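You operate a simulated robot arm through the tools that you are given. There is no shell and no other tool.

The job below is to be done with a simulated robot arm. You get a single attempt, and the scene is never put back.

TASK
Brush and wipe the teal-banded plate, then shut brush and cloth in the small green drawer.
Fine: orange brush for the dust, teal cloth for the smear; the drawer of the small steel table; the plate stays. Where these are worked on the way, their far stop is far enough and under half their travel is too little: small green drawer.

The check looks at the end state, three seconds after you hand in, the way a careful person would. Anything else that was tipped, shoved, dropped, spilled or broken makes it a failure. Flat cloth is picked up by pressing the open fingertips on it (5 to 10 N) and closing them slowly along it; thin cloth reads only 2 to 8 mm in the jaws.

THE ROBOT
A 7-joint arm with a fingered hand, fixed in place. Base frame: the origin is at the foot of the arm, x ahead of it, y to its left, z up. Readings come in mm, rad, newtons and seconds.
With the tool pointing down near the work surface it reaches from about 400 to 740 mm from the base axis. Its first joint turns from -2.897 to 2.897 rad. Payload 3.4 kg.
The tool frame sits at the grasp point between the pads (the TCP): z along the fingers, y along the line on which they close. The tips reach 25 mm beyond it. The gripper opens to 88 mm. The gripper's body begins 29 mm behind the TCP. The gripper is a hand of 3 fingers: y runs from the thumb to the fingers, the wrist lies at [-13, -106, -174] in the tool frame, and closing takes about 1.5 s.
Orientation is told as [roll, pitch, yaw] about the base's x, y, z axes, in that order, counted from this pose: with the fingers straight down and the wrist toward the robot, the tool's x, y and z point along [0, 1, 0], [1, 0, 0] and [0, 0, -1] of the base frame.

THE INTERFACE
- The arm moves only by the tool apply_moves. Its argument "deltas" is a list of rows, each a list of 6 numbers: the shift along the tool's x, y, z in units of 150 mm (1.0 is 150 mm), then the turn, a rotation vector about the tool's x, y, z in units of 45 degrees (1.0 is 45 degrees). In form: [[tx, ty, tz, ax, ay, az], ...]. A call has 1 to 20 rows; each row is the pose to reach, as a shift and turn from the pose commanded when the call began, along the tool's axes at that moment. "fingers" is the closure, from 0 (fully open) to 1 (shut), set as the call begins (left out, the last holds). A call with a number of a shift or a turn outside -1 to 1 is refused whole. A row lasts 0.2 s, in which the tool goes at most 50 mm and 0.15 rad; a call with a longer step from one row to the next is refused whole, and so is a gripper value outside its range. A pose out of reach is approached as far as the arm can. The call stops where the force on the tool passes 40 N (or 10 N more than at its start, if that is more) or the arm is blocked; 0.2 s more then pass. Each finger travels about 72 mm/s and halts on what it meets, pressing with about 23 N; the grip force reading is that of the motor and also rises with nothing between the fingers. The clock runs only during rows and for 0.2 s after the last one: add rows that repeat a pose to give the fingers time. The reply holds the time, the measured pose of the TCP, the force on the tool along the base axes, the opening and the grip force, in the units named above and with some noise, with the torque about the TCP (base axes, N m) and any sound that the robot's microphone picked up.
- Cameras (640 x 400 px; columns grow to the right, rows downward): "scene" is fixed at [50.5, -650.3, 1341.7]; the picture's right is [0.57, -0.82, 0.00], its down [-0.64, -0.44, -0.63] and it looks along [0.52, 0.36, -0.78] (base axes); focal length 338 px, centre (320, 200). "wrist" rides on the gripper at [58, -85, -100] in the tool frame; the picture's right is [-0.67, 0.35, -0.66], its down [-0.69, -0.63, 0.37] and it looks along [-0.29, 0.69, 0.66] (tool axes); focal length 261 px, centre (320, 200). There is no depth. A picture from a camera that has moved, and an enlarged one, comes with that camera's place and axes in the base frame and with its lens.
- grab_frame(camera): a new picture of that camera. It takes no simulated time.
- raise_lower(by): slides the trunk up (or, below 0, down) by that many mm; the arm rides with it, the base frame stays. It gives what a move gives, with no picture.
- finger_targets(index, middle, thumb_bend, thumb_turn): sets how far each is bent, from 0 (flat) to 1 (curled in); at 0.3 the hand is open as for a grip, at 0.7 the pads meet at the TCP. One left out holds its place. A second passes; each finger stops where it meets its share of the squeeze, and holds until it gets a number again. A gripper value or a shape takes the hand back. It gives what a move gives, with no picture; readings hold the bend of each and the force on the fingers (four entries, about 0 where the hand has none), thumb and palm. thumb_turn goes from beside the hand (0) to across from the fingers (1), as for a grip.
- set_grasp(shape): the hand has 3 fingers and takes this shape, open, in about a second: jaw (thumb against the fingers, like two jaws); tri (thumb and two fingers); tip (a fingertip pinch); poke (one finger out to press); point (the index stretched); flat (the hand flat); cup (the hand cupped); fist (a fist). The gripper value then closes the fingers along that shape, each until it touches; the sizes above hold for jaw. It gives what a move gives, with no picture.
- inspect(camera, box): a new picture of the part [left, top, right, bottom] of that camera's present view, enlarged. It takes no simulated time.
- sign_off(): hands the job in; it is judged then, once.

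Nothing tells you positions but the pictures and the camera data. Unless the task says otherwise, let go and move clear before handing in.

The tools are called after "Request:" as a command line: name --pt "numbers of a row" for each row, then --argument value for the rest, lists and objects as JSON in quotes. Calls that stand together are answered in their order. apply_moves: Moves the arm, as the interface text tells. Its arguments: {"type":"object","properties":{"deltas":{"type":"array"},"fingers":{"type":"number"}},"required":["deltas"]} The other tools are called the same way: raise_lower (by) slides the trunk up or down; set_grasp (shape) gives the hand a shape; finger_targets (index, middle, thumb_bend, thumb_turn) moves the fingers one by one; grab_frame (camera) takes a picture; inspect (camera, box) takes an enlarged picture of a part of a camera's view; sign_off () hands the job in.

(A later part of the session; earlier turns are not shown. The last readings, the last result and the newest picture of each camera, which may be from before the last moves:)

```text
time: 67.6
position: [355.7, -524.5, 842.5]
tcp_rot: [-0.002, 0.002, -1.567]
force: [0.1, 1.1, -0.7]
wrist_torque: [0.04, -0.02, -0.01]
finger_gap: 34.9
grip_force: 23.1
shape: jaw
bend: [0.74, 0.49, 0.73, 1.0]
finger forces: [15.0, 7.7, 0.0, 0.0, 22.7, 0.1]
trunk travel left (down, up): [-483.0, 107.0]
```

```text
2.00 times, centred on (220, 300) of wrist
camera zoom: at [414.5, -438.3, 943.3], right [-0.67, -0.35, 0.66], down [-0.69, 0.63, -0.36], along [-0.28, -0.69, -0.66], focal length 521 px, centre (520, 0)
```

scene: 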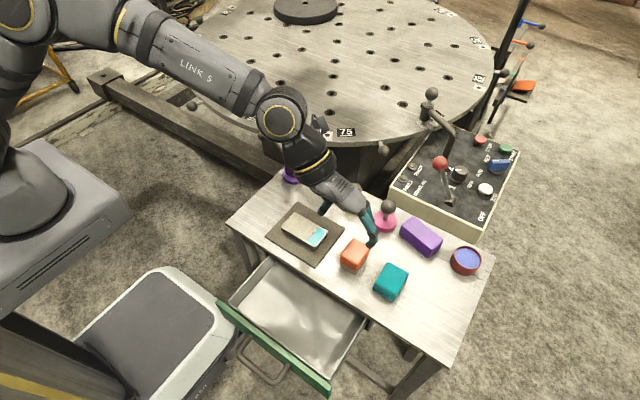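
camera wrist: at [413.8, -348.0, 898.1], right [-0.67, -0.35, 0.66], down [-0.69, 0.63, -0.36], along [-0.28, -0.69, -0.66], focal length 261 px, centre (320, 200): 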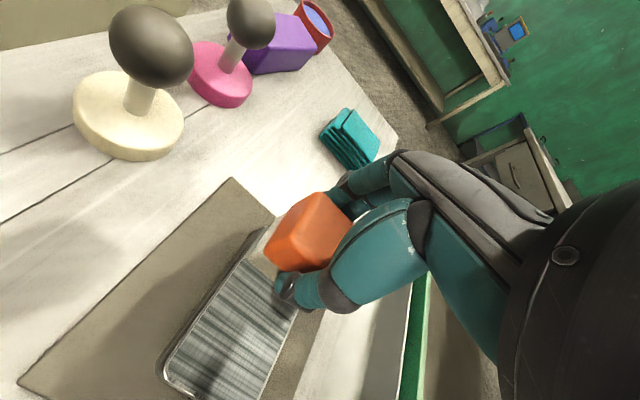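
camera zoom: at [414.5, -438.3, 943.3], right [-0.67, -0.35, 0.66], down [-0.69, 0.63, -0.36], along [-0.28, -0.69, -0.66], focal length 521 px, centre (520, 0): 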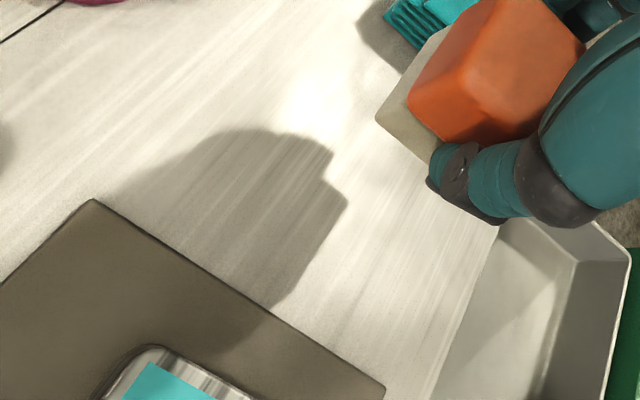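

The dust is gone, and what remains is the greyish smear that the cloth has to remove. The plate hasn't moved. I'll take the brush over the open drawer first.

Request:
apply_moves --pt "-0.18 0 -0.02 0 0 0" --pt "-0.36 -0.01 -0.02 0 0 0" --pt "-0.54 -0.02 -0.02 0 0 0" --pt "-0.72 -0.03 -0.02 0 0 0" --pt "-0.93 -0.03 -0.02 0 0 0" --pt "-0.93 -0.03 -0.02 0 0 0"

Request:
grab_frame --camera "scene"

Request:
grab_frame --camera "wrist"

```text
time: 69.0
position: [215.0, -521.3, 843.8]
tcp_rot: [0.0, 0.002, -1.566]
force: [0.0, 0.1, -0.8]
wrist_torque: [-0.04, -0.03, 0.05]
finger_gap: 34.6
grip_force: 23.0
shape: jaw
bend: [0.74, 0.49, 0.73, 1.0]
finger forces: [14.7, 7.7, 0.0, 0.1, 22.4, 0.1]
trunk travel left (down, up): [-483.0, 107.0]
```

```text
taken
```

scene: 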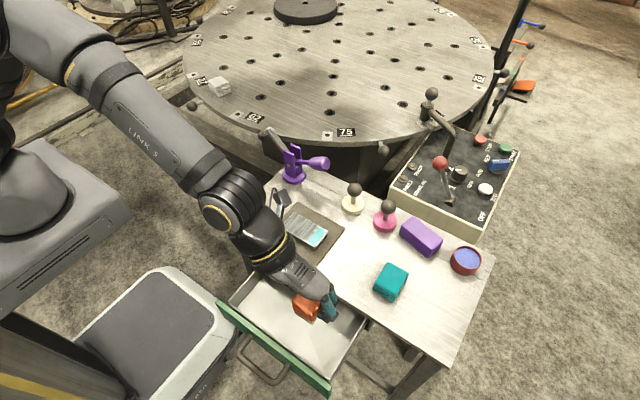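

```text
taken
camera wrist: at [273.3, -434.2, 944.8], right [-0.67, -0.35, 0.66], down [-0.69, 0.63, -0.36], along [-0.28, -0.69, -0.66], focal length 261 px, centre (320, 200)
```

wrist: 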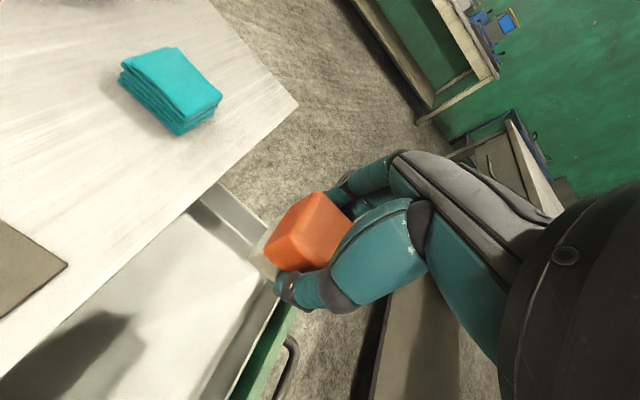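

The brush is above the tray. I'll lower it in, nudging a little toward +y for clearance from the side wall.

Request:
apply_moves --pt "0 -0.04 0.12 0 0 0" --pt "0 -0.073 0.24 0 0 0" --pt "0 -0.073 0.36 0 0 0" --pt "0 -0.073 0.48 0 0 0" --pt "0 -0.073 0.6 0 0 0" --pt "0 -0.073 0.7 0 0 0" --pt "0 -0.073 0.8 0 0 0"

Request:
inspect --camera "scene" --box '[200, 250, 392, 370]'

Request:
grab_frame --camera "wrist"

```text
time: 70.6
position: [214.6, -510.0, 724.7]
tcp_rot: [0.0, 0.003, -1.568]
force: [1.0, 0.2, -0.7]
wrist_torque: [0.0, 0.01, -0.02]
finger_gap: 34.7
grip_force: 23.3
shape: jaw
bend: [0.74, 0.49, 0.73, 1.0]
finger forces: [14.6, 7.6, 0.0, 0.0, 22.3, 0.1]
trunk travel left (down, up): [-483.0, 107.0]
```

```text
3.33 times, centred on (296, 310) of scene
camera zoom: at [50.5, -650.3, 1341.7], right [0.57, -0.82, 0.0], down [-0.64, -0.44, -0.63], along [0.52, 0.36, -0.78], focal length 1127 px, centre (400, -167)
```

zoom: 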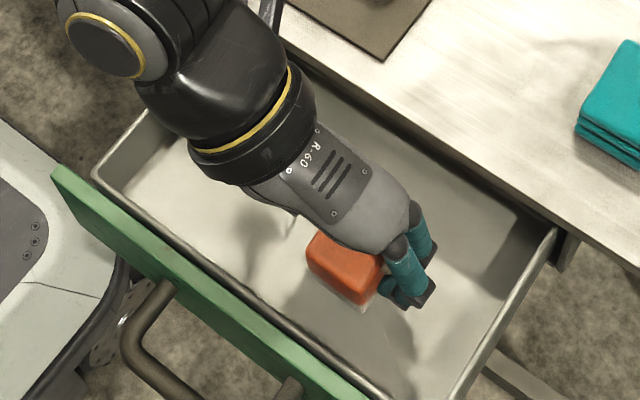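

```text
taken
camera wrist: at [273.7, -423.6, 824.3], right [-0.67, -0.35, 0.66], down [-0.69, 0.63, -0.36], along [-0.28, -0.69, -0.66], focal length 261 px, centre (320, 200)
```

wrist: 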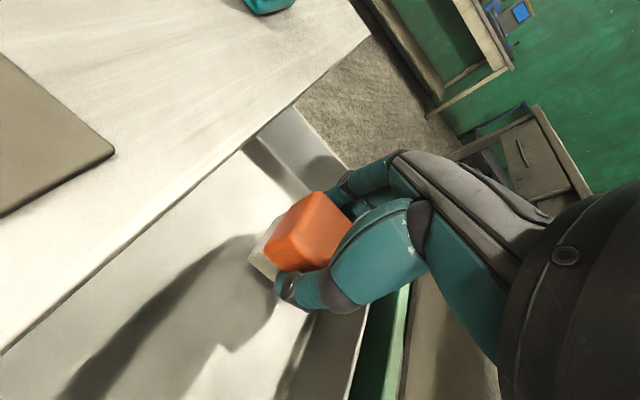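

There's plenty of clearance. I'll keep lowering and feel for the drawer floor.

Request:
apply_moves --pt "0 0 0.07 0 0 0" --pt "0 0 0.14 0 0 0" --pt "0 0 0.2 0 0 0"

Request:
apply_moves --pt "0 0 0.02 0 0 0" --pt "0 0 0.04 0 0 0"

Request:
inspect --camera "scene" --box '[200, 250, 392, 370]'

```text
time: 71.4
position: [216.5, -511.0, 700.6]
tcp_rot: [0.003, -0.007, -1.567]
force: [0.9, 2.9, 30.7]
wrist_torque: [0.18, 0.02, 0.02]
finger_gap: 36.3
grip_force: 22.9
shape: jaw
bend: [0.75, 0.49, 0.73, 1.0]
finger forces: [14.4, 8.7, 0.0, 0.0, 26.4, 0.0]
trunk travel left (down, up): [-483.0, 107.0]
```

```text
time: 72.0
position: [215.0, -510.3, 692.5]
tcp_rot: [0.0, -0.004, -1.566]
force: [-0.8, 3.4, 33.9]
wrist_torque: [0.14, 0.01, -0.03]
finger_gap: 34.0
grip_force: 23.6
shape: jaw
bend: [0.75, 0.51, 0.75, 1.0]
finger forces: [14.2, 7.5, 0.1, 0.0, 25.3, 0.0]
trunk travel left (down, up): [-483.0, 107.0]
```

```text
3.33 times, centred on (296, 310) of scene
camera zoom: at [50.5, -650.3, 1341.7], right [0.57, -0.82, 0.0], down [-0.64, -0.44, -0.63], along [0.52, 0.36, -0.78], focal length 1127 px, centre (400, -167)
```

zoom: 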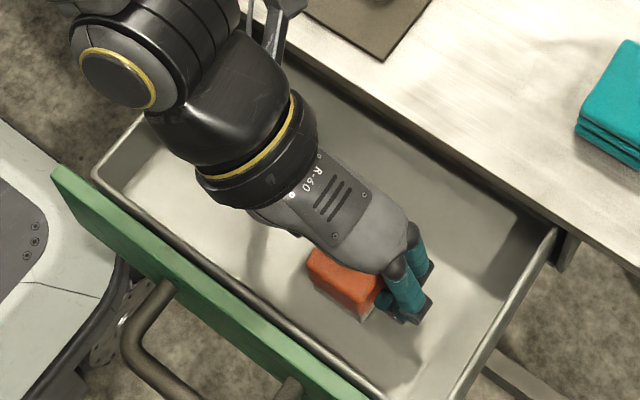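

The brush reached the floor (34 N) and slid up slightly in the grip. I'll ease upward to relieve the load, then release.

Request:
apply_moves --pt "0 0 -0.03 0 0 0" --pt "0 0 -0.045 0 0 0"

```text
time: 72.6
position: [215.3, -508.5, 696.1]
tcp_rot: [-0.003, 0.008, -1.566]
force: [-0.2, -0.5, 2.6]
wrist_torque: [-0.09, -0.01, 0.03]
finger_gap: 33.6
grip_force: 23.2
shape: jaw
bend: [0.75, 0.51, 0.75, 1.0]
finger forces: [14.4, 7.2, 0.0, 0.1, 21.0, 0.0]
trunk travel left (down, up): [-483.0, 107.0]
```

The load is down to 2.6 N, so the brush rests on the drawer floor. Now I'll open.

Request:
apply_moves --pt "0 0 0 0 0 0" --pt "0 0 0 0 0 0" --pt "0 0 0 0 0 0" --pt "0 0 0 0 0 0" --pt "0 0 0 0 0 0" --fingers 0.2

Request:
inspect --camera "scene" --box '[200, 250, 392, 370]'

Request:
grab_frame --camera "wrist"

```text
time: 73.8
position: [215.8, -511.0, 697.1]
tcp_rot: [-0.001, 0.002, -1.567]
force: [-0.1, -0.1, 0.2]
wrist_torque: [0.0, -0.03, 0.01]
finger_gap: 70.0
grip_force: 0.0
shape: jaw
bend: [0.27, 0.34, 0.49, 0.99]
finger forces: [0.1, 0.0, 0.1, 0.1, 0.1, 0.1]
trunk travel left (down, up): [-483.0, 107.0]
```

```text
3.33 times, centred on (296, 310) of scene
camera zoom: at [50.5, -650.3, 1341.7], right [0.57, -0.82, 0.0], down [-0.64, -0.44, -0.63], along [0.52, 0.36, -0.78], focal length 1127 px, centre (400, -167)
```

zoom: 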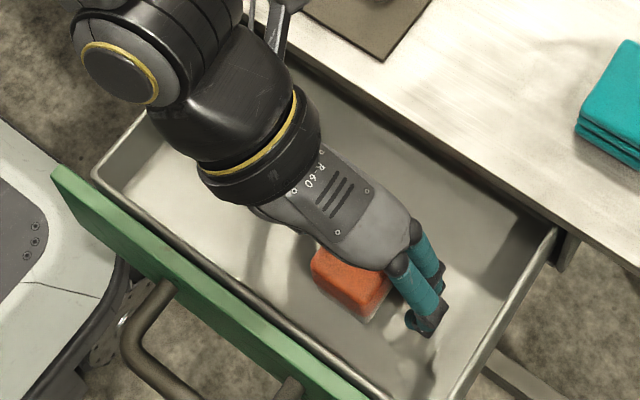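

```text
taken
camera wrist: at [274.6, -423.6, 797.2], right [-0.67, -0.35, 0.66], down [-0.69, 0.63, -0.36], along [-0.28, -0.69, -0.66], focal length 261 px, centre (320, 200)
```

wrist: 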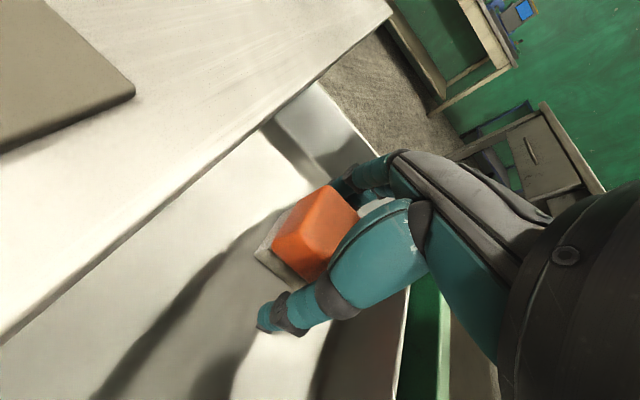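

The brush is standing in the drawer. I'll lift straight up.

Request:
apply_moves --pt "0 0 -0.1 0 0 0" --pt "0 0 -0.25 0 0 0" --pt "0 0 -0.4 0 0 0" --pt "0 0 -0.55 0 0 0" --pt "0 0 -0.7 0 0 0" --pt "0 0 -0.85 0 0 0" --pt "0 0 -1.0 0 0 0"

Request:
grab_frame --camera "scene"

Request:
grab_frame --camera "wrist"

```text
time: 75.4
position: [217.2, -510.1, 846.0]
tcp_rot: [-0.001, 0.004, -1.567]
force: [-0.2, -0.6, 0.4]
wrist_torque: [0.01, 0.02, 0.01]
finger_gap: 70.1
grip_force: 0.0
shape: jaw
bend: [0.27, 0.34, 0.49, 0.99]
finger forces: [0.0, 0.0, 0.1, 0.1, 0.1, 0.0]
trunk travel left (down, up): [-483.0, 107.0]
```

```text
taken
```

scene: 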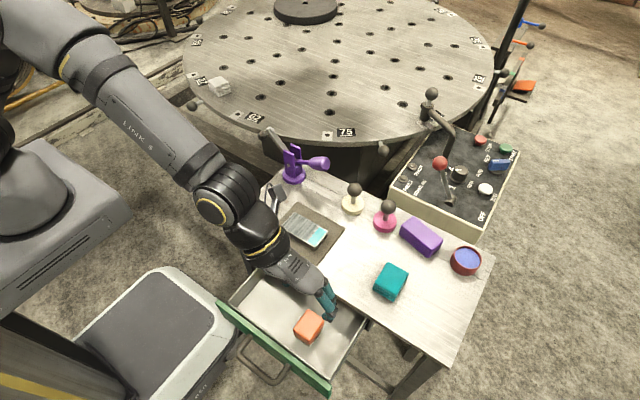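

```text
taken
camera wrist: at [275.2, -423.4, 946.9], right [-0.67, -0.35, 0.66], down [-0.69, 0.63, -0.36], along [-0.28, -0.69, -0.66], focal length 261 px, centre (320, 200)
```

wrist: 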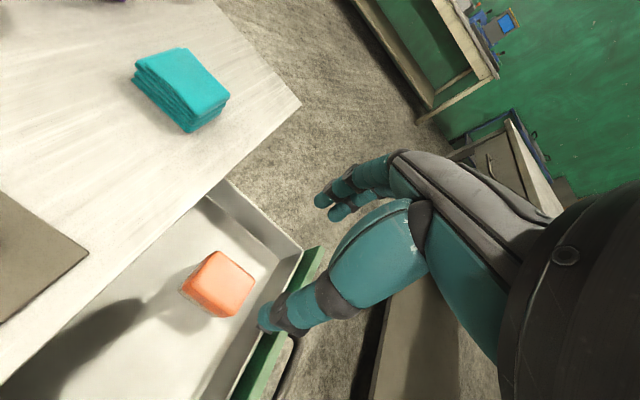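

The brush sits in the drawer at about (216,-511). For the cloth at (356,-597) I'll use the same yaw with an 8° outward tilt to stay well within reach, so I'll lower the trunk a bit and then move up and over.

Request:
raise_lower --by -60

Request:
apply_moves --pt "0 0 -0.15 0 0 0" --pt "0 0 -0.3 0 0 0" --pt "0.1 0.05 -0.42 -0.06 0 0" --pt "0.25 0.12 -0.42 -0.12 0 0" --pt "0.42 0.2 -0.42 -0.178 0 0" --pt "0.6 0.28 -0.42 -0.178 0 0" --pt "0.78 0.36 -0.42 -0.178 0 0" --pt "0.92 0.42 -0.42 -0.178 0 0"

Request:
grab_frame --camera "scene"

Request:
grab_frame --camera "wrist"

```text
time: 76.4
position: [217.5, -510.5, 787.4]
tcp_rot: [-0.002, 0.001, -1.57]
force: [-0.3, 0.5, 0.3]
wrist_torque: [0.02, -0.01, 0.01]
finger_gap: 70.0
grip_force: 0.0
shape: jaw
bend: [0.27, 0.34, 0.49, 0.99]
finger forces: [0.0, 0.0, 0.0, 0.1, 0.0, 0.0]
trunk travel left (down, up): [-423.0, 167.0]
```

```text
time: 78.2
position: [356.5, -573.2, 848.4]
tcp_rot: [-0.001, -0.139, -1.567]
force: [0.4, -1.1, 0.9]
wrist_torque: [0.02, -0.01, 0.03]
finger_gap: 70.3
grip_force: 0.0
shape: jaw
bend: [0.27, 0.34, 0.49, 0.99]
finger forces: [0.0, 0.0, 0.1, 0.0, 0.0, 0.0]
trunk travel left (down, up): [-423.0, 167.0]
```

```text
taken
```

scene: 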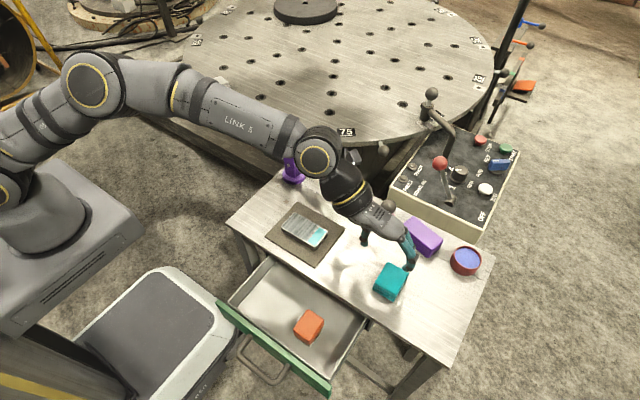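

```text
taken
camera wrist: at [414.9, -473.2, 936.3], right [-0.67, -0.26, 0.7], down [-0.69, 0.57, -0.45], along [-0.28, -0.78, -0.56], focal length 261 px, centre (320, 200)
```

wrist: 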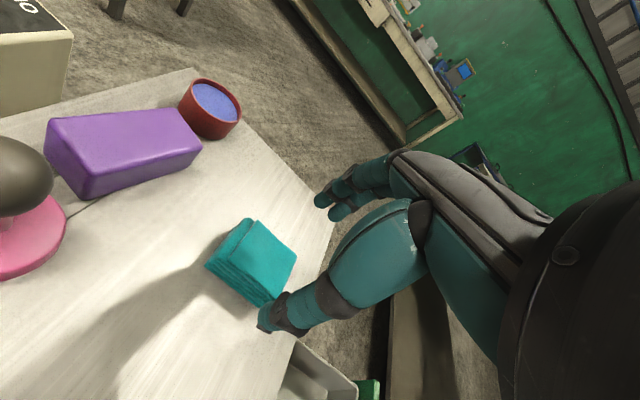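

The elbow is nicely bent and the hand is just short of the cloth. I'll zoom in to refine the cloth's position.

Request:
inspect --camera "wrist" --box '[190, 200, 318, 320]'

Request:
inspect --camera "scene" --box '[340, 220, 452, 310]'

```text
3.33 times, centred on (254, 260) of wrist
camera zoom: at [414.9, -473.2, 936.3], right [-0.67, -0.26, 0.7], down [-0.69, 0.57, -0.45], along [-0.28, -0.78, -0.56], focal length 869 px, centre (540, 0)
```

zoom: 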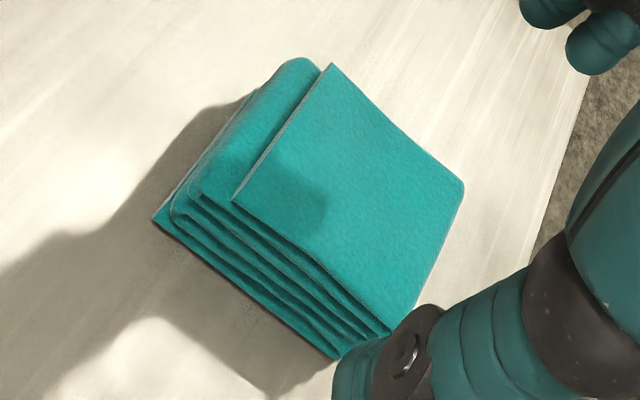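

```text
4.44 times, centred on (396, 265) of scene
camera zoom: at [50.5, -650.3, 1341.7], right [0.57, -0.82, 0.0], down [-0.64, -0.44, -0.63], along [0.52, 0.36, -0.78], focal length 1503 px, centre (-18, -89)
```

zoom: 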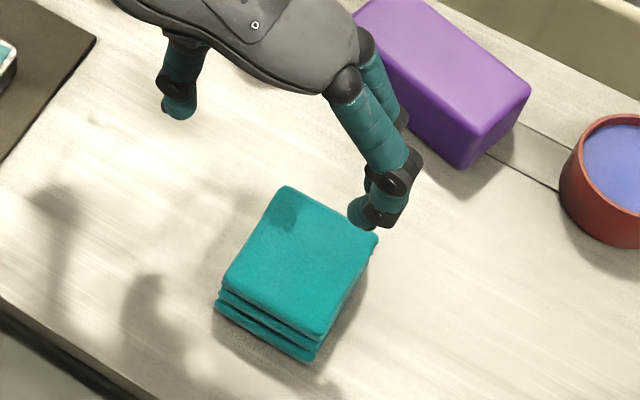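

The cloth's top spans x 330–378, y -575 to -621. I'll come in above it, then straddle it.

Request:
apply_moves --pt "0.003 0.04 0.08 0 0 0" --pt "0.003 0.08 0.16 0 0 0" --pt "0.003 0.115 0.238 0 0 0" --pt "0.003 0.115 0.238 0 0 0" --fingers 0.2

Request:
inspect --camera "scene" --box '[340, 220, 452, 310]'

Request:
grab_frame --camera "wrist"

```text
time: 79.2
position: [356.9, -594.1, 814.3]
tcp_rot: [-0.002, -0.138, -1.567]
force: [-0.6, -0.8, 0.2]
wrist_torque: [0.01, -0.01, 0.02]
finger_gap: 70.5
grip_force: 0.0
shape: jaw
bend: [0.27, 0.34, 0.49, 0.99]
finger forces: [0.0, 0.1, 0.1, 0.1, 0.0, 0.0]
trunk travel left (down, up): [-423.0, 167.0]
```

```text
4.44 times, centred on (396, 265) of scene
camera zoom: at [50.5, -650.3, 1341.7], right [0.57, -0.82, 0.0], down [-0.64, -0.44, -0.63], along [0.52, 0.36, -0.78], focal length 1503 px, centre (-18, -89)
```

zoom: 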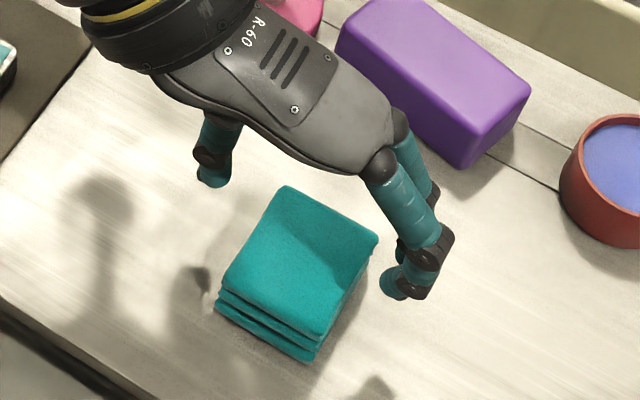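

```text
taken
camera wrist: at [414.3, -494.3, 903.0], right [-0.67, -0.26, 0.7], down [-0.69, 0.57, -0.45], along [-0.28, -0.78, -0.56], focal length 261 px, centre (320, 200)
```

wrist: 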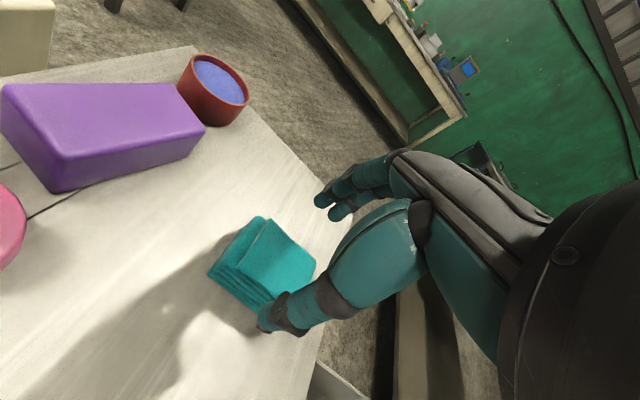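

The hand is straddling the cloth in y. I'll descend to grasp height.

Request:
apply_moves --pt "0 -0.006 0.06 0 0 0" --pt "0 -0.014 0.12 0 0 0" --pt "0 -0.022 0.18 0 0 0" --pt "0 -0.026 0.231 0 0 0"

Request:
inspect --camera "scene" --box '[340, 220, 452, 310]'

Request:
grab_frame --camera "wrist"

```text
time: 80.2
position: [355.4, -597.2, 781.1]
tcp_rot: [-0.002, -0.134, -1.568]
force: [-0.4, -0.1, 0.1]
wrist_torque: [0.04, -0.03, 0.01]
finger_gap: 70.2
grip_force: 0.0
shape: jaw
bend: [0.27, 0.34, 0.49, 0.99]
finger forces: [0.1, 0.0, 0.0, 0.0, 0.0, 0.1]
trunk travel left (down, up): [-423.0, 167.0]
```

```text
4.44 times, centred on (396, 265) of scene
camera zoom: at [50.5, -650.3, 1341.7], right [0.57, -0.82, 0.0], down [-0.64, -0.44, -0.63], along [0.52, 0.36, -0.78], focal length 1503 px, centre (-18, -89)
```

zoom: 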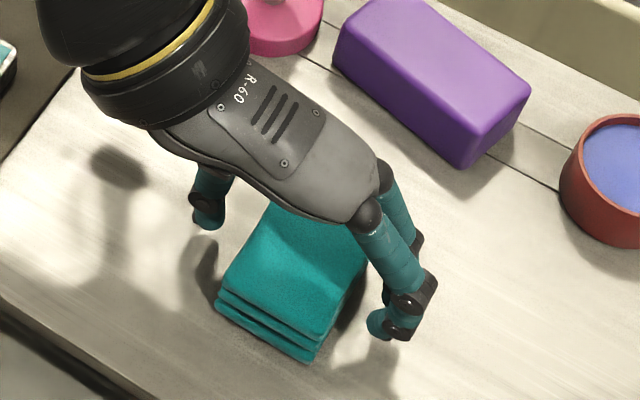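

```text
taken
camera wrist: at [414.3, -496.5, 868.0], right [-0.67, -0.26, 0.7], down [-0.69, 0.57, -0.45], along [-0.28, -0.78, -0.56], focal length 261 px, centre (320, 200)
```

wrist: 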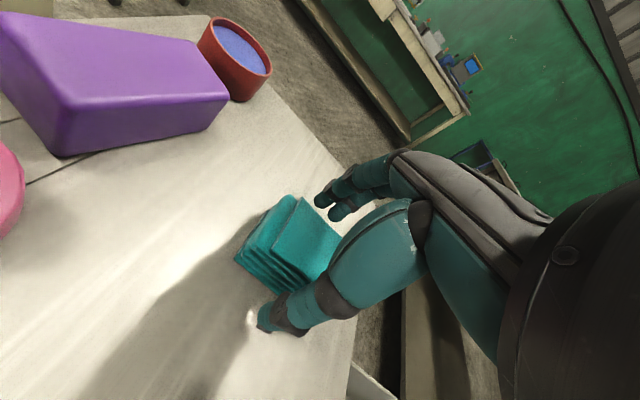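

The fingers are around the stack. I'll close slowly and watch the readings.

Request:
apply_moves --pt "0 0 0 0 0 0" --pt "0 0 0 0 0 0" --pt "0 0 0 0 0 0" --fingers 0.5

Request:
inspect --camera "scene" --box '[340, 220, 452, 310]'

```text
time: 81.0
position: [356.7, -595.6, 780.7]
tcp_rot: [-0.001, -0.138, -1.568]
force: [0.8, 0.3, 0.3]
wrist_torque: [0.0, 0.0, 0.01]
finger_gap: 45.1
grip_force: 0.1
shape: jaw
bend: [0.74, 0.44, 0.69, 1.0]
finger forces: [0.2, 0.2, 0.0, 0.0, 0.4, 0.0]
trunk travel left (down, up): [-423.0, 167.0]
```

```text
4.44 times, centred on (396, 265) of scene
camera zoom: at [50.5, -650.3, 1341.7], right [0.57, -0.82, 0.0], down [-0.64, -0.44, -0.63], along [0.52, 0.36, -0.78], focal length 1503 px, centre (-18, -89)
```

zoom: 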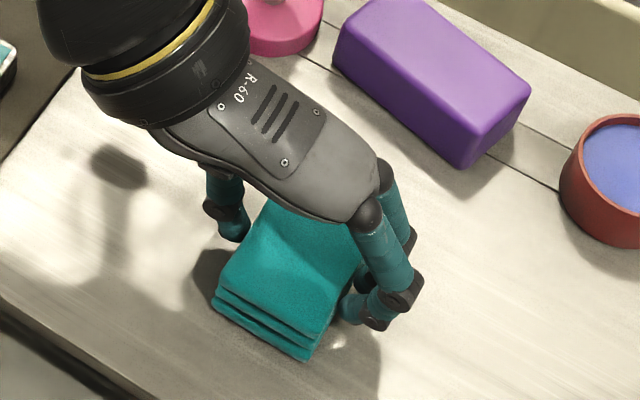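

Light contact at a 45 mm gap. I'll tighten a little more.

Request:
apply_moves --pt "0 0 0 0 0 0" --pt "0 0 0 0 0 0" --pt "0 0 0 0 0 0" --fingers 0.65

Request:
inspect --camera "scene" --box '[340, 220, 452, 310]'

```text
time: 81.8
position: [356.8, -597.4, 780.9]
tcp_rot: [-0.001, -0.139, -1.568]
force: [0.1, 0.6, 0.7]
wrist_torque: [0.03, -0.01, -0.06]
finger_gap: 40.5
grip_force: 23.2
shape: jaw
bend: [0.74, 0.47, 0.71, 1.0]
finger forces: [13.2, 7.3, 0.0, 0.0, 21.0, 0.0]
trunk travel left (down, up): [-423.0, 167.0]
```

```text
4.44 times, centred on (396, 265) of scene
camera zoom: at [50.5, -650.3, 1341.7], right [0.57, -0.82, 0.0], down [-0.64, -0.44, -0.63], along [0.52, 0.36, -0.78], focal length 1503 px, centre (-18, -89)
```

zoom: 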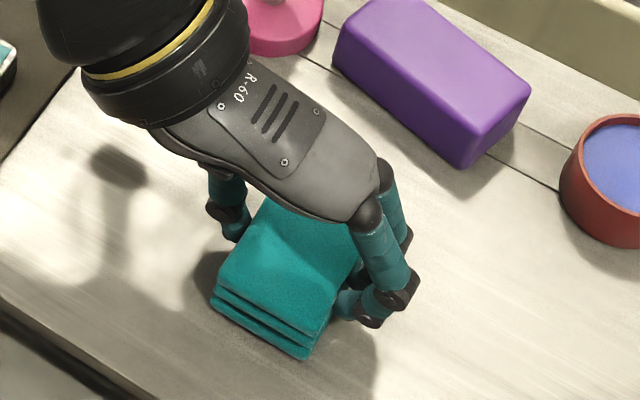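

The stack is firm and held with the full 23 N. I'll lift it.

Request:
apply_moves --pt "0 0.008 -0.06 0 0 0" --pt "0 0.02 -0.14 0 0 0" --pt "0 0.035 -0.25 0 0 0" --pt "0 0.05 -0.36 0 0 0"

Request:
inspect --camera "scene" --box '[340, 200, 452, 290]'

Request:
grab_frame --camera "wrist"

```text
time: 82.8
position: [358.5, -595.0, 835.5]
tcp_rot: [-0.005, -0.136, -1.566]
force: [-0.6, -0.1, -1.0]
wrist_torque: [-0.03, -0.01, -0.02]
finger_gap: 40.6
grip_force: 23.0
shape: jaw
bend: [0.74, 0.47, 0.71, 1.0]
finger forces: [13.3, 7.4, 0.1, 0.0, 20.7, 0.0]
trunk travel left (down, up): [-423.0, 167.0]
```

```text
4.44 times, centred on (396, 245) of scene
camera zoom: at [50.5, -650.3, 1341.7], right [0.57, -0.82, 0.0], down [-0.64, -0.44, -0.63], along [0.52, 0.36, -0.78], focal length 1503 px, centre (-18, 0)
```

zoom: 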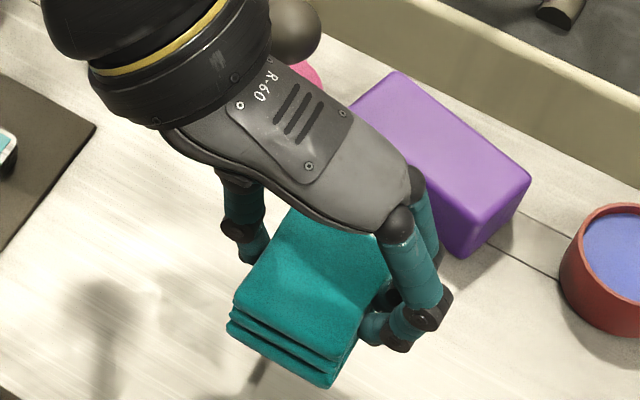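

```text
taken
camera wrist: at [415.6, -495.3, 923.0], right [-0.67, -0.26, 0.7], down [-0.69, 0.57, -0.45], along [-0.28, -0.78, -0.56], focal length 261 px, centre (320, 200)
```

wrist: 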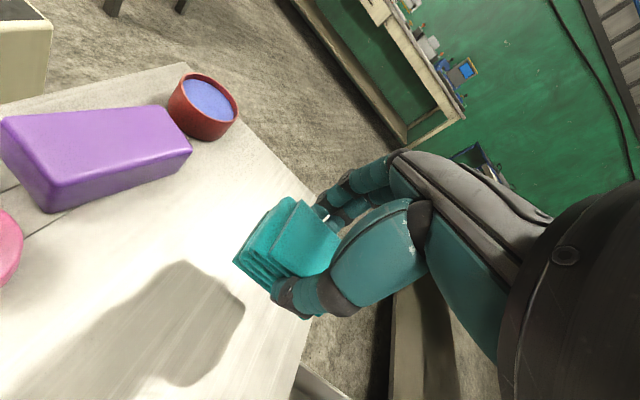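

The cloth is held flat. I'll carry it over the plate in two moves at this height.

Request:
apply_moves --pt "-0.003 -0.16 -0.022 0 0 0" --pt "-0.006 -0.33 -0.046 0 0 0" --pt "-0.008 -0.5 -0.07 0 0 0" --pt "-0.008 -0.66 -0.092 0 0 0"

Request:
apply_moves --pt "-0.003 -0.16 -0.022 0 0 0" --pt "-0.006 -0.33 -0.046 0 0 0" --pt "-0.008 -0.5 -0.07 0 0 0" --pt "-0.008 -0.64 -0.09 0 0 0" --pt "-0.008 -0.64 -0.09 0 0 0"

Request:
inspect --camera "scene" --box '[230, 170, 390, 270]'

Request:
grab_frame --camera "wrist"

```text
time: 83.8
position: [354.6, -496.8, 835.7]
tcp_rot: [-0.001, -0.138, -1.567]
force: [0.0, 0.0, -0.6]
wrist_torque: [0.0, 0.05, 0.01]
finger_gap: 40.5
grip_force: 23.1
shape: jaw
bend: [0.74, 0.47, 0.71, 1.0]
finger forces: [13.4, 7.4, 0.0, 0.0, 20.7, 0.0]
trunk travel left (down, up): [-423.0, 167.0]
```

```text
time: 85.0
position: [352.5, -398.4, 835.6]
tcp_rot: [-0.002, -0.137, -1.567]
force: [0.5, 0.2, -0.5]
wrist_torque: [0.04, -0.01, 0.02]
finger_gap: 40.6
grip_force: 22.8
shape: jaw
bend: [0.74, 0.47, 0.71, 1.0]
finger forces: [13.3, 7.4, 0.0, 0.0, 20.7, 0.1]
trunk travel left (down, up): [-423.0, 167.0]
```

```text
4.00 times, centred on (310, 220) of scene
camera zoom: at [50.5, -650.3, 1341.7], right [0.57, -0.82, 0.0], down [-0.64, -0.44, -0.63], along [0.52, 0.36, -0.78], focal length 1353 px, centre (360, 120)
```

zoom: 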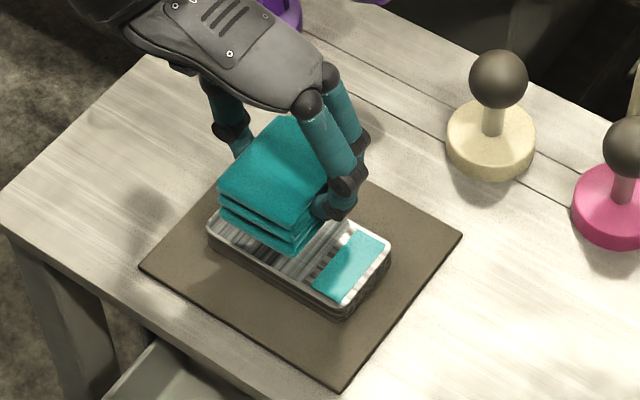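

```text
taken
camera wrist: at [410.5, -298.5, 922.8], right [-0.67, -0.26, 0.7], down [-0.69, 0.57, -0.45], along [-0.28, -0.78, -0.56], focal length 261 px, centre (320, 200)
```

wrist: 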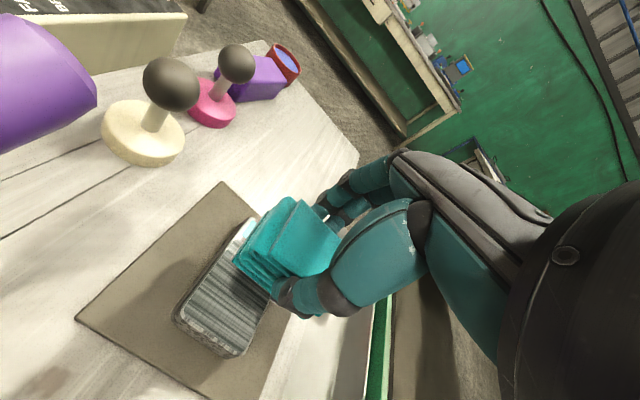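

The cloth is over the plate. I'll descend close and then step down until contact.

Request:
apply_moves --pt "0.01 -0.011 0.075 0 0 0" --pt "0.017 -0.021 0.15 0 0 0" --pt "0.017 -0.03 0.215 0 0 0"

Request:
apply_moves --pt "0 -0.001 0.01 0 0 0" --pt "0 -0.002 0.017 0 0 0"

```text
time: 85.8
position: [355.2, -398.8, 803.1]
tcp_rot: [-0.003, -0.136, -1.566]
force: [0.0, 0.5, 0.3]
wrist_torque: [0.03, 0.0, 0.0]
finger_gap: 40.3
grip_force: 23.2
shape: jaw
bend: [0.74, 0.47, 0.71, 1.0]
finger forces: [13.3, 7.3, 0.0, 0.0, 20.7, 0.0]
trunk travel left (down, up): [-423.0, 167.0]
```

```text
time: 86.4
position: [356.1, -398.8, 801.5]
tcp_rot: [-0.001, -0.138, -1.566]
force: [0.7, -0.1, -0.1]
wrist_torque: [-0.01, 0.0, -0.02]
finger_gap: 40.2
grip_force: 23.0
shape: jaw
bend: [0.74, 0.47, 0.71, 1.0]
finger forces: [13.3, 7.5, 0.0, 0.0, 20.7, 0.0]
trunk travel left (down, up): [-423.0, 167.0]
```

Request:
apply_moves --pt "0 -0.002 0.01 0 0 0" --pt "0 -0.003 0.02 0 0 0"

```text
time: 87.0
position: [354.9, -398.9, 799.7]
tcp_rot: [0.001, -0.139, -1.568]
force: [-0.2, -0.1, 6.7]
wrist_torque: [0.13, 0.05, 0.0]
finger_gap: 40.6
grip_force: 22.4
shape: jaw
bend: [0.74, 0.47, 0.71, 1.0]
finger forces: [14.9, 8.6, 0.0, 0.0, 22.3, 0.0]
trunk travel left (down, up): [-423.0, 167.0]
```

Contact at 6.7 N. Now I'll wipe back and forth along the plate, keeping the motion horizontal despite the tilt.

Request:
apply_moves --pt "0 -0.066 -0.0093 0 0 0" --pt "0 -0.132 -0.0185 0 0 0" --pt "0 -0.198 -0.0278 0 0 0" --pt "0 -0.264 -0.0371 0 0 0" --pt "0 -0.198 -0.0278 0 0 0" --pt "0 -0.132 -0.0185 0 0 0" --pt "0 -0.066 -0.0093 0 0 0" --pt "0 0 0 0 0 0" --pt "0 0.066 0.0093 0 0 0" --pt "0 0.132 0.0185 0 0 0" --pt "0 0.198 0.0278 0 0 0" --pt "0 0.251 0.035 0 0 0"

Request:
inspect --camera "scene" --box '[260, 190, 356, 250]'

Request:
grab_frame --camera "wrist"

```text
time: 89.6
position: [354.6, -437.1, 798.4]
tcp_rot: [-0.001, -0.138, -1.568]
force: [-0.1, 2.2, 5.4]
wrist_torque: [0.18, -0.03, 0.01]
finger_gap: 40.9
grip_force: 23.2
shape: jaw
bend: [0.74, 0.47, 0.72, 1.0]
finger forces: [14.5, 8.3, 0.0, 0.0, 24.6, 0.1]
trunk travel left (down, up): [-423.0, 167.0]
```

```text
6.67 times, centred on (308, 220) of scene
camera zoom: at [50.5, -650.3, 1341.7], right [0.57, -0.82, 0.0], down [-0.64, -0.44, -0.63], along [0.52, 0.36, -0.78], focal length 2255 px, centre (400, 67)
```

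zoom: 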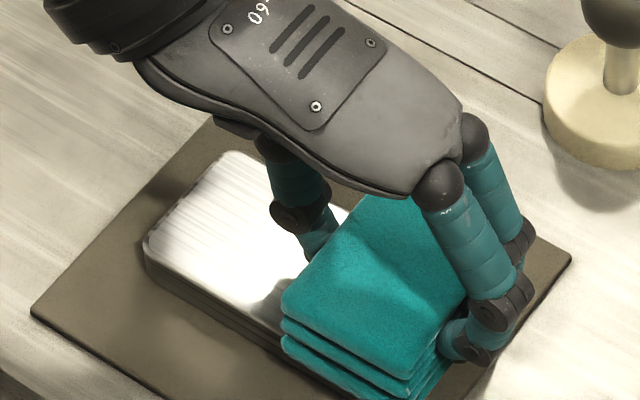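

```text
taken
camera wrist: at [413.1, -337.0, 886.0], right [-0.67, -0.26, 0.7], down [-0.69, 0.57, -0.45], along [-0.28, -0.78, -0.56], focal length 261 px, centre (320, 200)
```

wrist: 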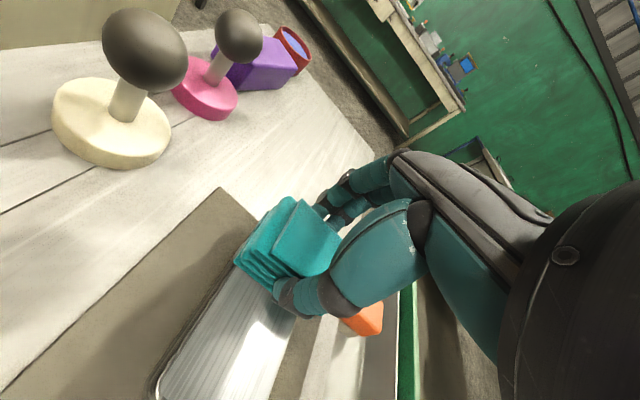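

The plate shines where the cloth has passed. I'll do one more pass with x offsets to be thorough.

Request:
apply_moves --pt "0.033 0 0 0 0 0" --pt "0.033 -0.087 -0.0122 0 0 0" --pt "0.033 -0.173 -0.0243 0 0 0" --pt "0.033 -0.26 -0.0365 0 0 0" --pt "0.033 -0.347 -0.0487 0 0 0" --pt "0.033 -0.433 -0.0608 0 0 0" --pt "0.033 -0.52 -0.073 0 0 0" --pt "0 -0.52 -0.073 0 0 0" --pt "-0.033 -0.52 -0.073 0 0 0" --pt "-0.033 -0.433 -0.0608 0 0 0" --pt "-0.033 -0.347 -0.0487 0 0 0" --pt "-0.033 -0.26 -0.0365 0 0 0" --pt "-0.033 -0.173 -0.0243 0 0 0" --pt "-0.033 -0.087 -0.0122 0 0 0" --pt "-0.033 0 0 0 0 0" --pt "0 0 0 0 0 0"

Request:
apply_moves --pt "0 0.02 -0.1 0 0 0" --pt "0 0.1 -0.2 0 0 0" --pt "0 0.3 -0.25 0 0 0" --pt "0 0.5 -0.23 0 0 0" --pt "0 0.62 -0.21 0 0 0"

Request:
inspect --camera "scene" --box '[260, 200, 340, 250]'

Request:
grab_frame --camera "scene"

```text
time: 93.0
position: [354.0, -437.1, 797.5]
tcp_rot: [-0.003, -0.138, -1.567]
force: [-1.9, -0.5, 4.2]
wrist_torque: [0.12, 0.04, 0.02]
finger_gap: 40.6
grip_force: 22.9
shape: jaw
bend: [0.74, 0.46, 0.72, 1.0]
finger forces: [14.7, 9.6, 0.0, 0.0, 24.2, 0.0]
trunk travel left (down, up): [-423.0, 167.0]
```

```text
time: 94.2
position: [355.6, -524.0, 842.7]
tcp_rot: [-0.002, -0.137, -1.568]
force: [0.2, 0.4, -0.8]
wrist_torque: [-0.02, 0.01, 0.03]
finger_gap: 40.3
grip_force: 22.9
shape: jaw
bend: [0.74, 0.47, 0.72, 1.0]
finger forces: [14.4, 7.7, 0.0, 0.0, 22.2, 0.1]
trunk travel left (down, up): [-423.0, 167.0]
```

```text
8.00 times, centred on (300, 225) of scene
camera zoom: at [50.5, -650.3, 1341.7], right [0.57, -0.82, 0.0], down [-0.64, -0.44, -0.63], along [0.52, 0.36, -0.78], focal length 2706 px, centre (480, 0)
```

zoom: 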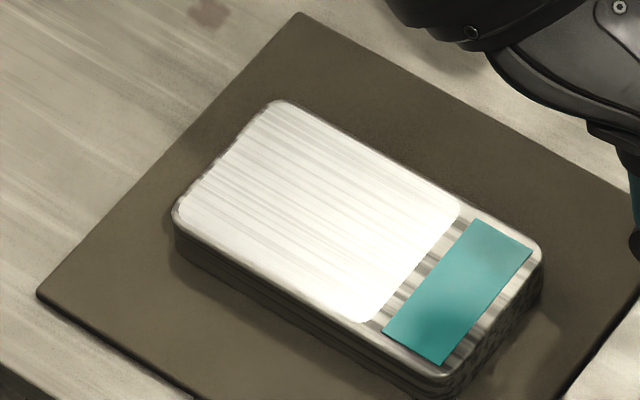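

```text
taken
```

scene: 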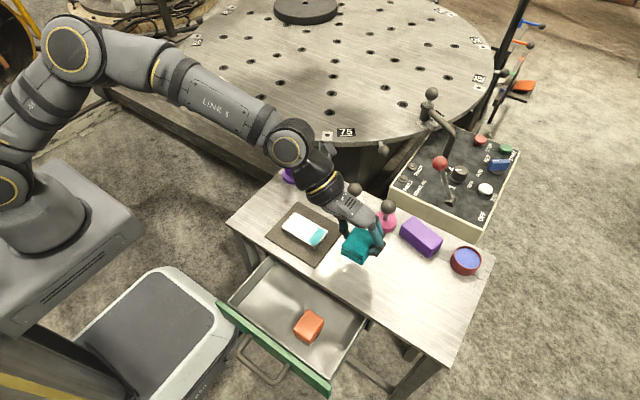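

The plate is now bright and clean and hasn't moved. Next I'll carry the cloth over the drawer, to the left of the brush at about (215,-428).

Request:
apply_moves --pt "-0.16 -0.03 -0.005 0 0 0" --pt "-0.32 -0.1 -0.014 0 0 0" --pt "-0.48 -0.2 -0.028 0 0 0" --pt "-0.64 -0.32 -0.045 0 0 0" --pt "-0.8 -0.45 -0.063 0 0 0" --pt "-0.937 -0.56 -0.079 0 0 0" --pt "-0.937 -0.634 -0.089 0 0 0" --pt "-0.937 -0.634 -0.089 0 0 0"

Request:
grab_frame --camera "scene"

Request:
grab_frame --camera "wrist"

```text
time: 96.0
position: [214.8, -430.1, 843.3]
tcp_rot: [-0.003, -0.138, -1.566]
force: [0.3, 0.1, -1.0]
wrist_torque: [0.03, 0.0, -0.01]
finger_gap: 40.4
grip_force: 23.3
shape: jaw
bend: [0.74, 0.47, 0.72, 1.0]
finger forces: [14.2, 7.8, 0.1, 0.0, 21.8, 0.0]
trunk travel left (down, up): [-423.0, 167.0]
```

```text
taken
```

scene: 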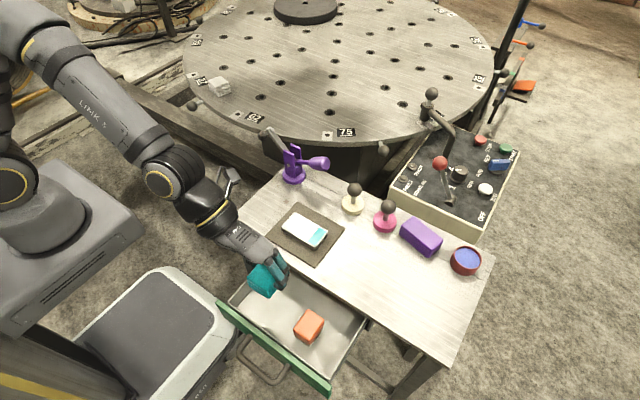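

```text
taken
camera wrist: at [272.8, -329.7, 930.2], right [-0.67, -0.26, 0.7], down [-0.69, 0.57, -0.45], along [-0.28, -0.78, -0.56], focal length 261 px, centre (320, 200)
```

wrist: 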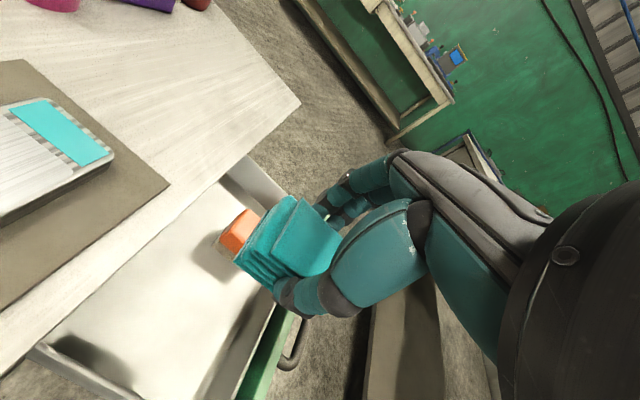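

The cloth is above the tray with the brush to its right. I'll lower it to just above the floor.

Request:
apply_moves --pt "0 -0.016 0.12 0 0 0" --pt "0 -0.033 0.24 0 0 0" --pt "0 -0.05 0.36 0 0 0" --pt "0 -0.067 0.48 0 0 0" --pt "0 -0.084 0.6 0 0 0" --pt "0 -0.1 0.71 0 0 0" --pt "0 -0.112 0.8 0 0 0"

Request:
inspect --camera "scene" --box '[200, 230, 392, 350]'

Request:
grab_frame --camera "wrist"

```text
time: 97.6
position: [213.5, -429.8, 721.0]
tcp_rot: [-0.001, -0.137, -1.567]
force: [-0.4, 0.2, -0.7]
wrist_torque: [-0.02, 0.01, -0.01]
finger_gap: 40.6
grip_force: 22.9
shape: jaw
bend: [0.74, 0.47, 0.72, 1.0]
finger forces: [13.8, 7.7, 0.0, 0.0, 21.5, 0.1]
trunk travel left (down, up): [-423.0, 167.0]
```

```text
3.33 times, centred on (296, 290) of scene
camera zoom: at [50.5, -650.3, 1341.7], right [0.57, -0.82, 0.0], down [-0.64, -0.44, -0.63], along [0.52, 0.36, -0.78], focal length 1127 px, centre (400, -100)
```

zoom: 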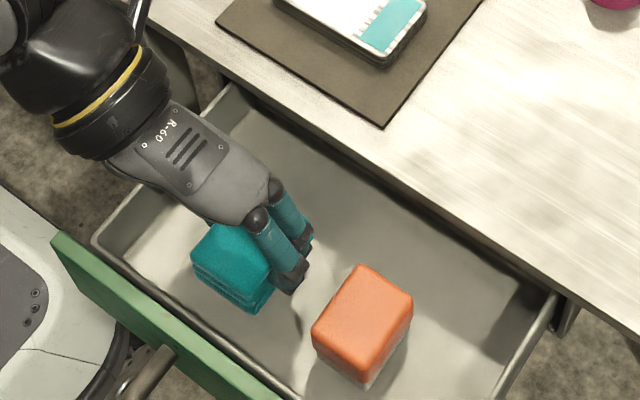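

```text
taken
camera wrist: at [272.2, -329.7, 808.4], right [-0.67, -0.26, 0.7], down [-0.69, 0.57, -0.45], along [-0.28, -0.78, -0.56], focal length 261 px, centre (320, 200)
```

wrist: 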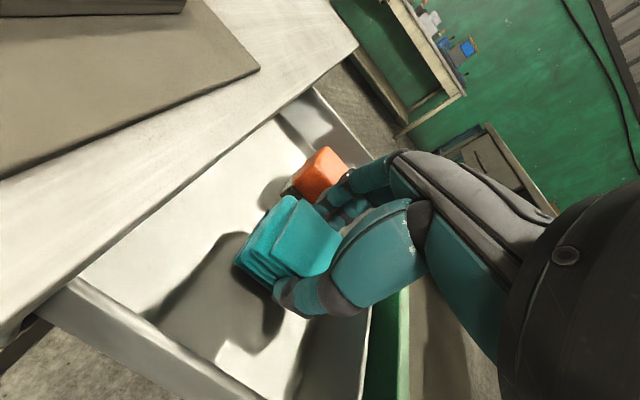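

No contact yet and there's clearance all round. I'll step down gently to the floor.

Request:
apply_moves --pt "0 -0.005 0.035 0 0 0" --pt "0 -0.01 0.07 0 0 0"

```text
time: 98.2
position: [214.9, -429.6, 709.5]
tcp_rot: [-0.001, -0.139, -1.568]
force: [0.3, -0.4, -0.4]
wrist_torque: [0.0, 0.0, -0.03]
finger_gap: 40.2
grip_force: 22.4
shape: jaw
bend: [0.74, 0.47, 0.72, 1.0]
finger forces: [13.9, 7.7, 0.0, 0.1, 21.5, 0.1]
trunk travel left (down, up): [-423.0, 167.0]
```

Request:
apply_moves --pt "0 -0.002 0.015 0 0 0" --pt "0 -0.004 0.025 0 0 0"

```text
time: 98.8
position: [214.7, -431.0, 706.4]
tcp_rot: [-0.002, -0.137, -1.567]
force: [0.2, 0.6, -1.1]
wrist_torque: [-0.04, 0.0, 0.02]
finger_gap: 40.3
grip_force: 22.7
shape: jaw
bend: [0.74, 0.47, 0.72, 1.0]
finger forces: [13.7, 7.6, 0.0, 0.0, 21.5, 0.1]
trunk travel left (down, up): [-423.0, 167.0]
```

Request:
apply_moves --pt "0 -0.002 0.013 0 0 0" --pt "0 -0.004 0.025 0 0 0"

```text
time: 99.4
position: [215.0, -428.4, 703.4]
tcp_rot: [-0.002, -0.14, -1.567]
force: [0.1, -1.7, 6.7]
wrist_torque: [0.1, 0.01, 0.01]
finger_gap: 40.7
grip_force: 23.2
shape: jaw
bend: [0.74, 0.47, 0.72, 1.0]
finger forces: [14.7, 8.4, 0.0, 0.1, 21.9, 0.1]
trunk travel left (down, up): [-423.0, 167.0]
```

The cloth is touching the floor (6.7 N). I'll open gently.

Request:
apply_moves --pt "0 0 -0.007 0 0 0" --pt "0 0 -0.007 0 0 0" --pt "0 0 -0.007 0 0 0" --pt "0 0 -0.007 0 0 0" --pt "0 0 -0.007 0 0 0" --fingers 0.33

Request:
inspect --camera "scene" --box '[200, 230, 392, 350]'

Request:
grab_frame --camera "wrist"

```text
time: 100.6
position: [213.9, -429.1, 703.2]
tcp_rot: [-0.001, -0.138, -1.567]
force: [-0.1, -0.1, -0.3]
wrist_torque: [0.0, 0.0, -0.02]
finger_gap: 58.6
grip_force: 0.0
shape: jaw
bend: [0.28, 0.38, 0.6, 1.0]
finger forces: [0.0, 0.1, 0.0, 0.0, 0.0, 0.1]
trunk travel left (down, up): [-423.0, 167.0]
```

```text
3.33 times, centred on (296, 290) of scene
camera zoom: at [50.5, -650.3, 1341.7], right [0.57, -0.82, 0.0], down [-0.64, -0.44, -0.63], along [0.52, 0.36, -0.78], focal length 1127 px, centre (400, -100)
```

zoom: 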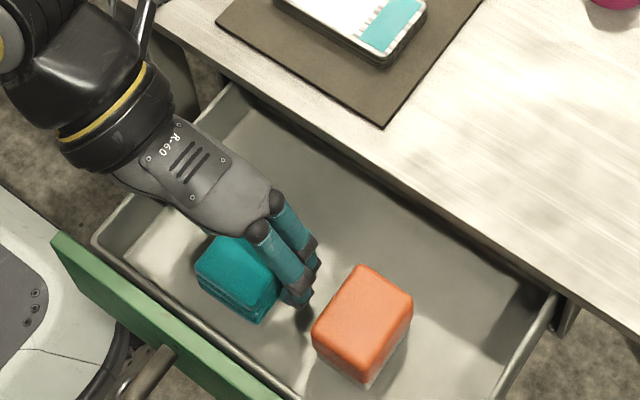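

```text
taken
camera wrist: at [272.4, -328.4, 791.0], right [-0.67, -0.26, 0.7], down [-0.69, 0.57, -0.45], along [-0.28, -0.78, -0.56], focal length 261 px, centre (320, 200)
```

wrist: 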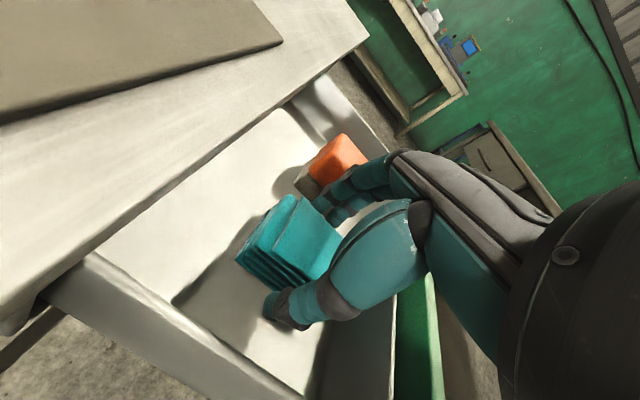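

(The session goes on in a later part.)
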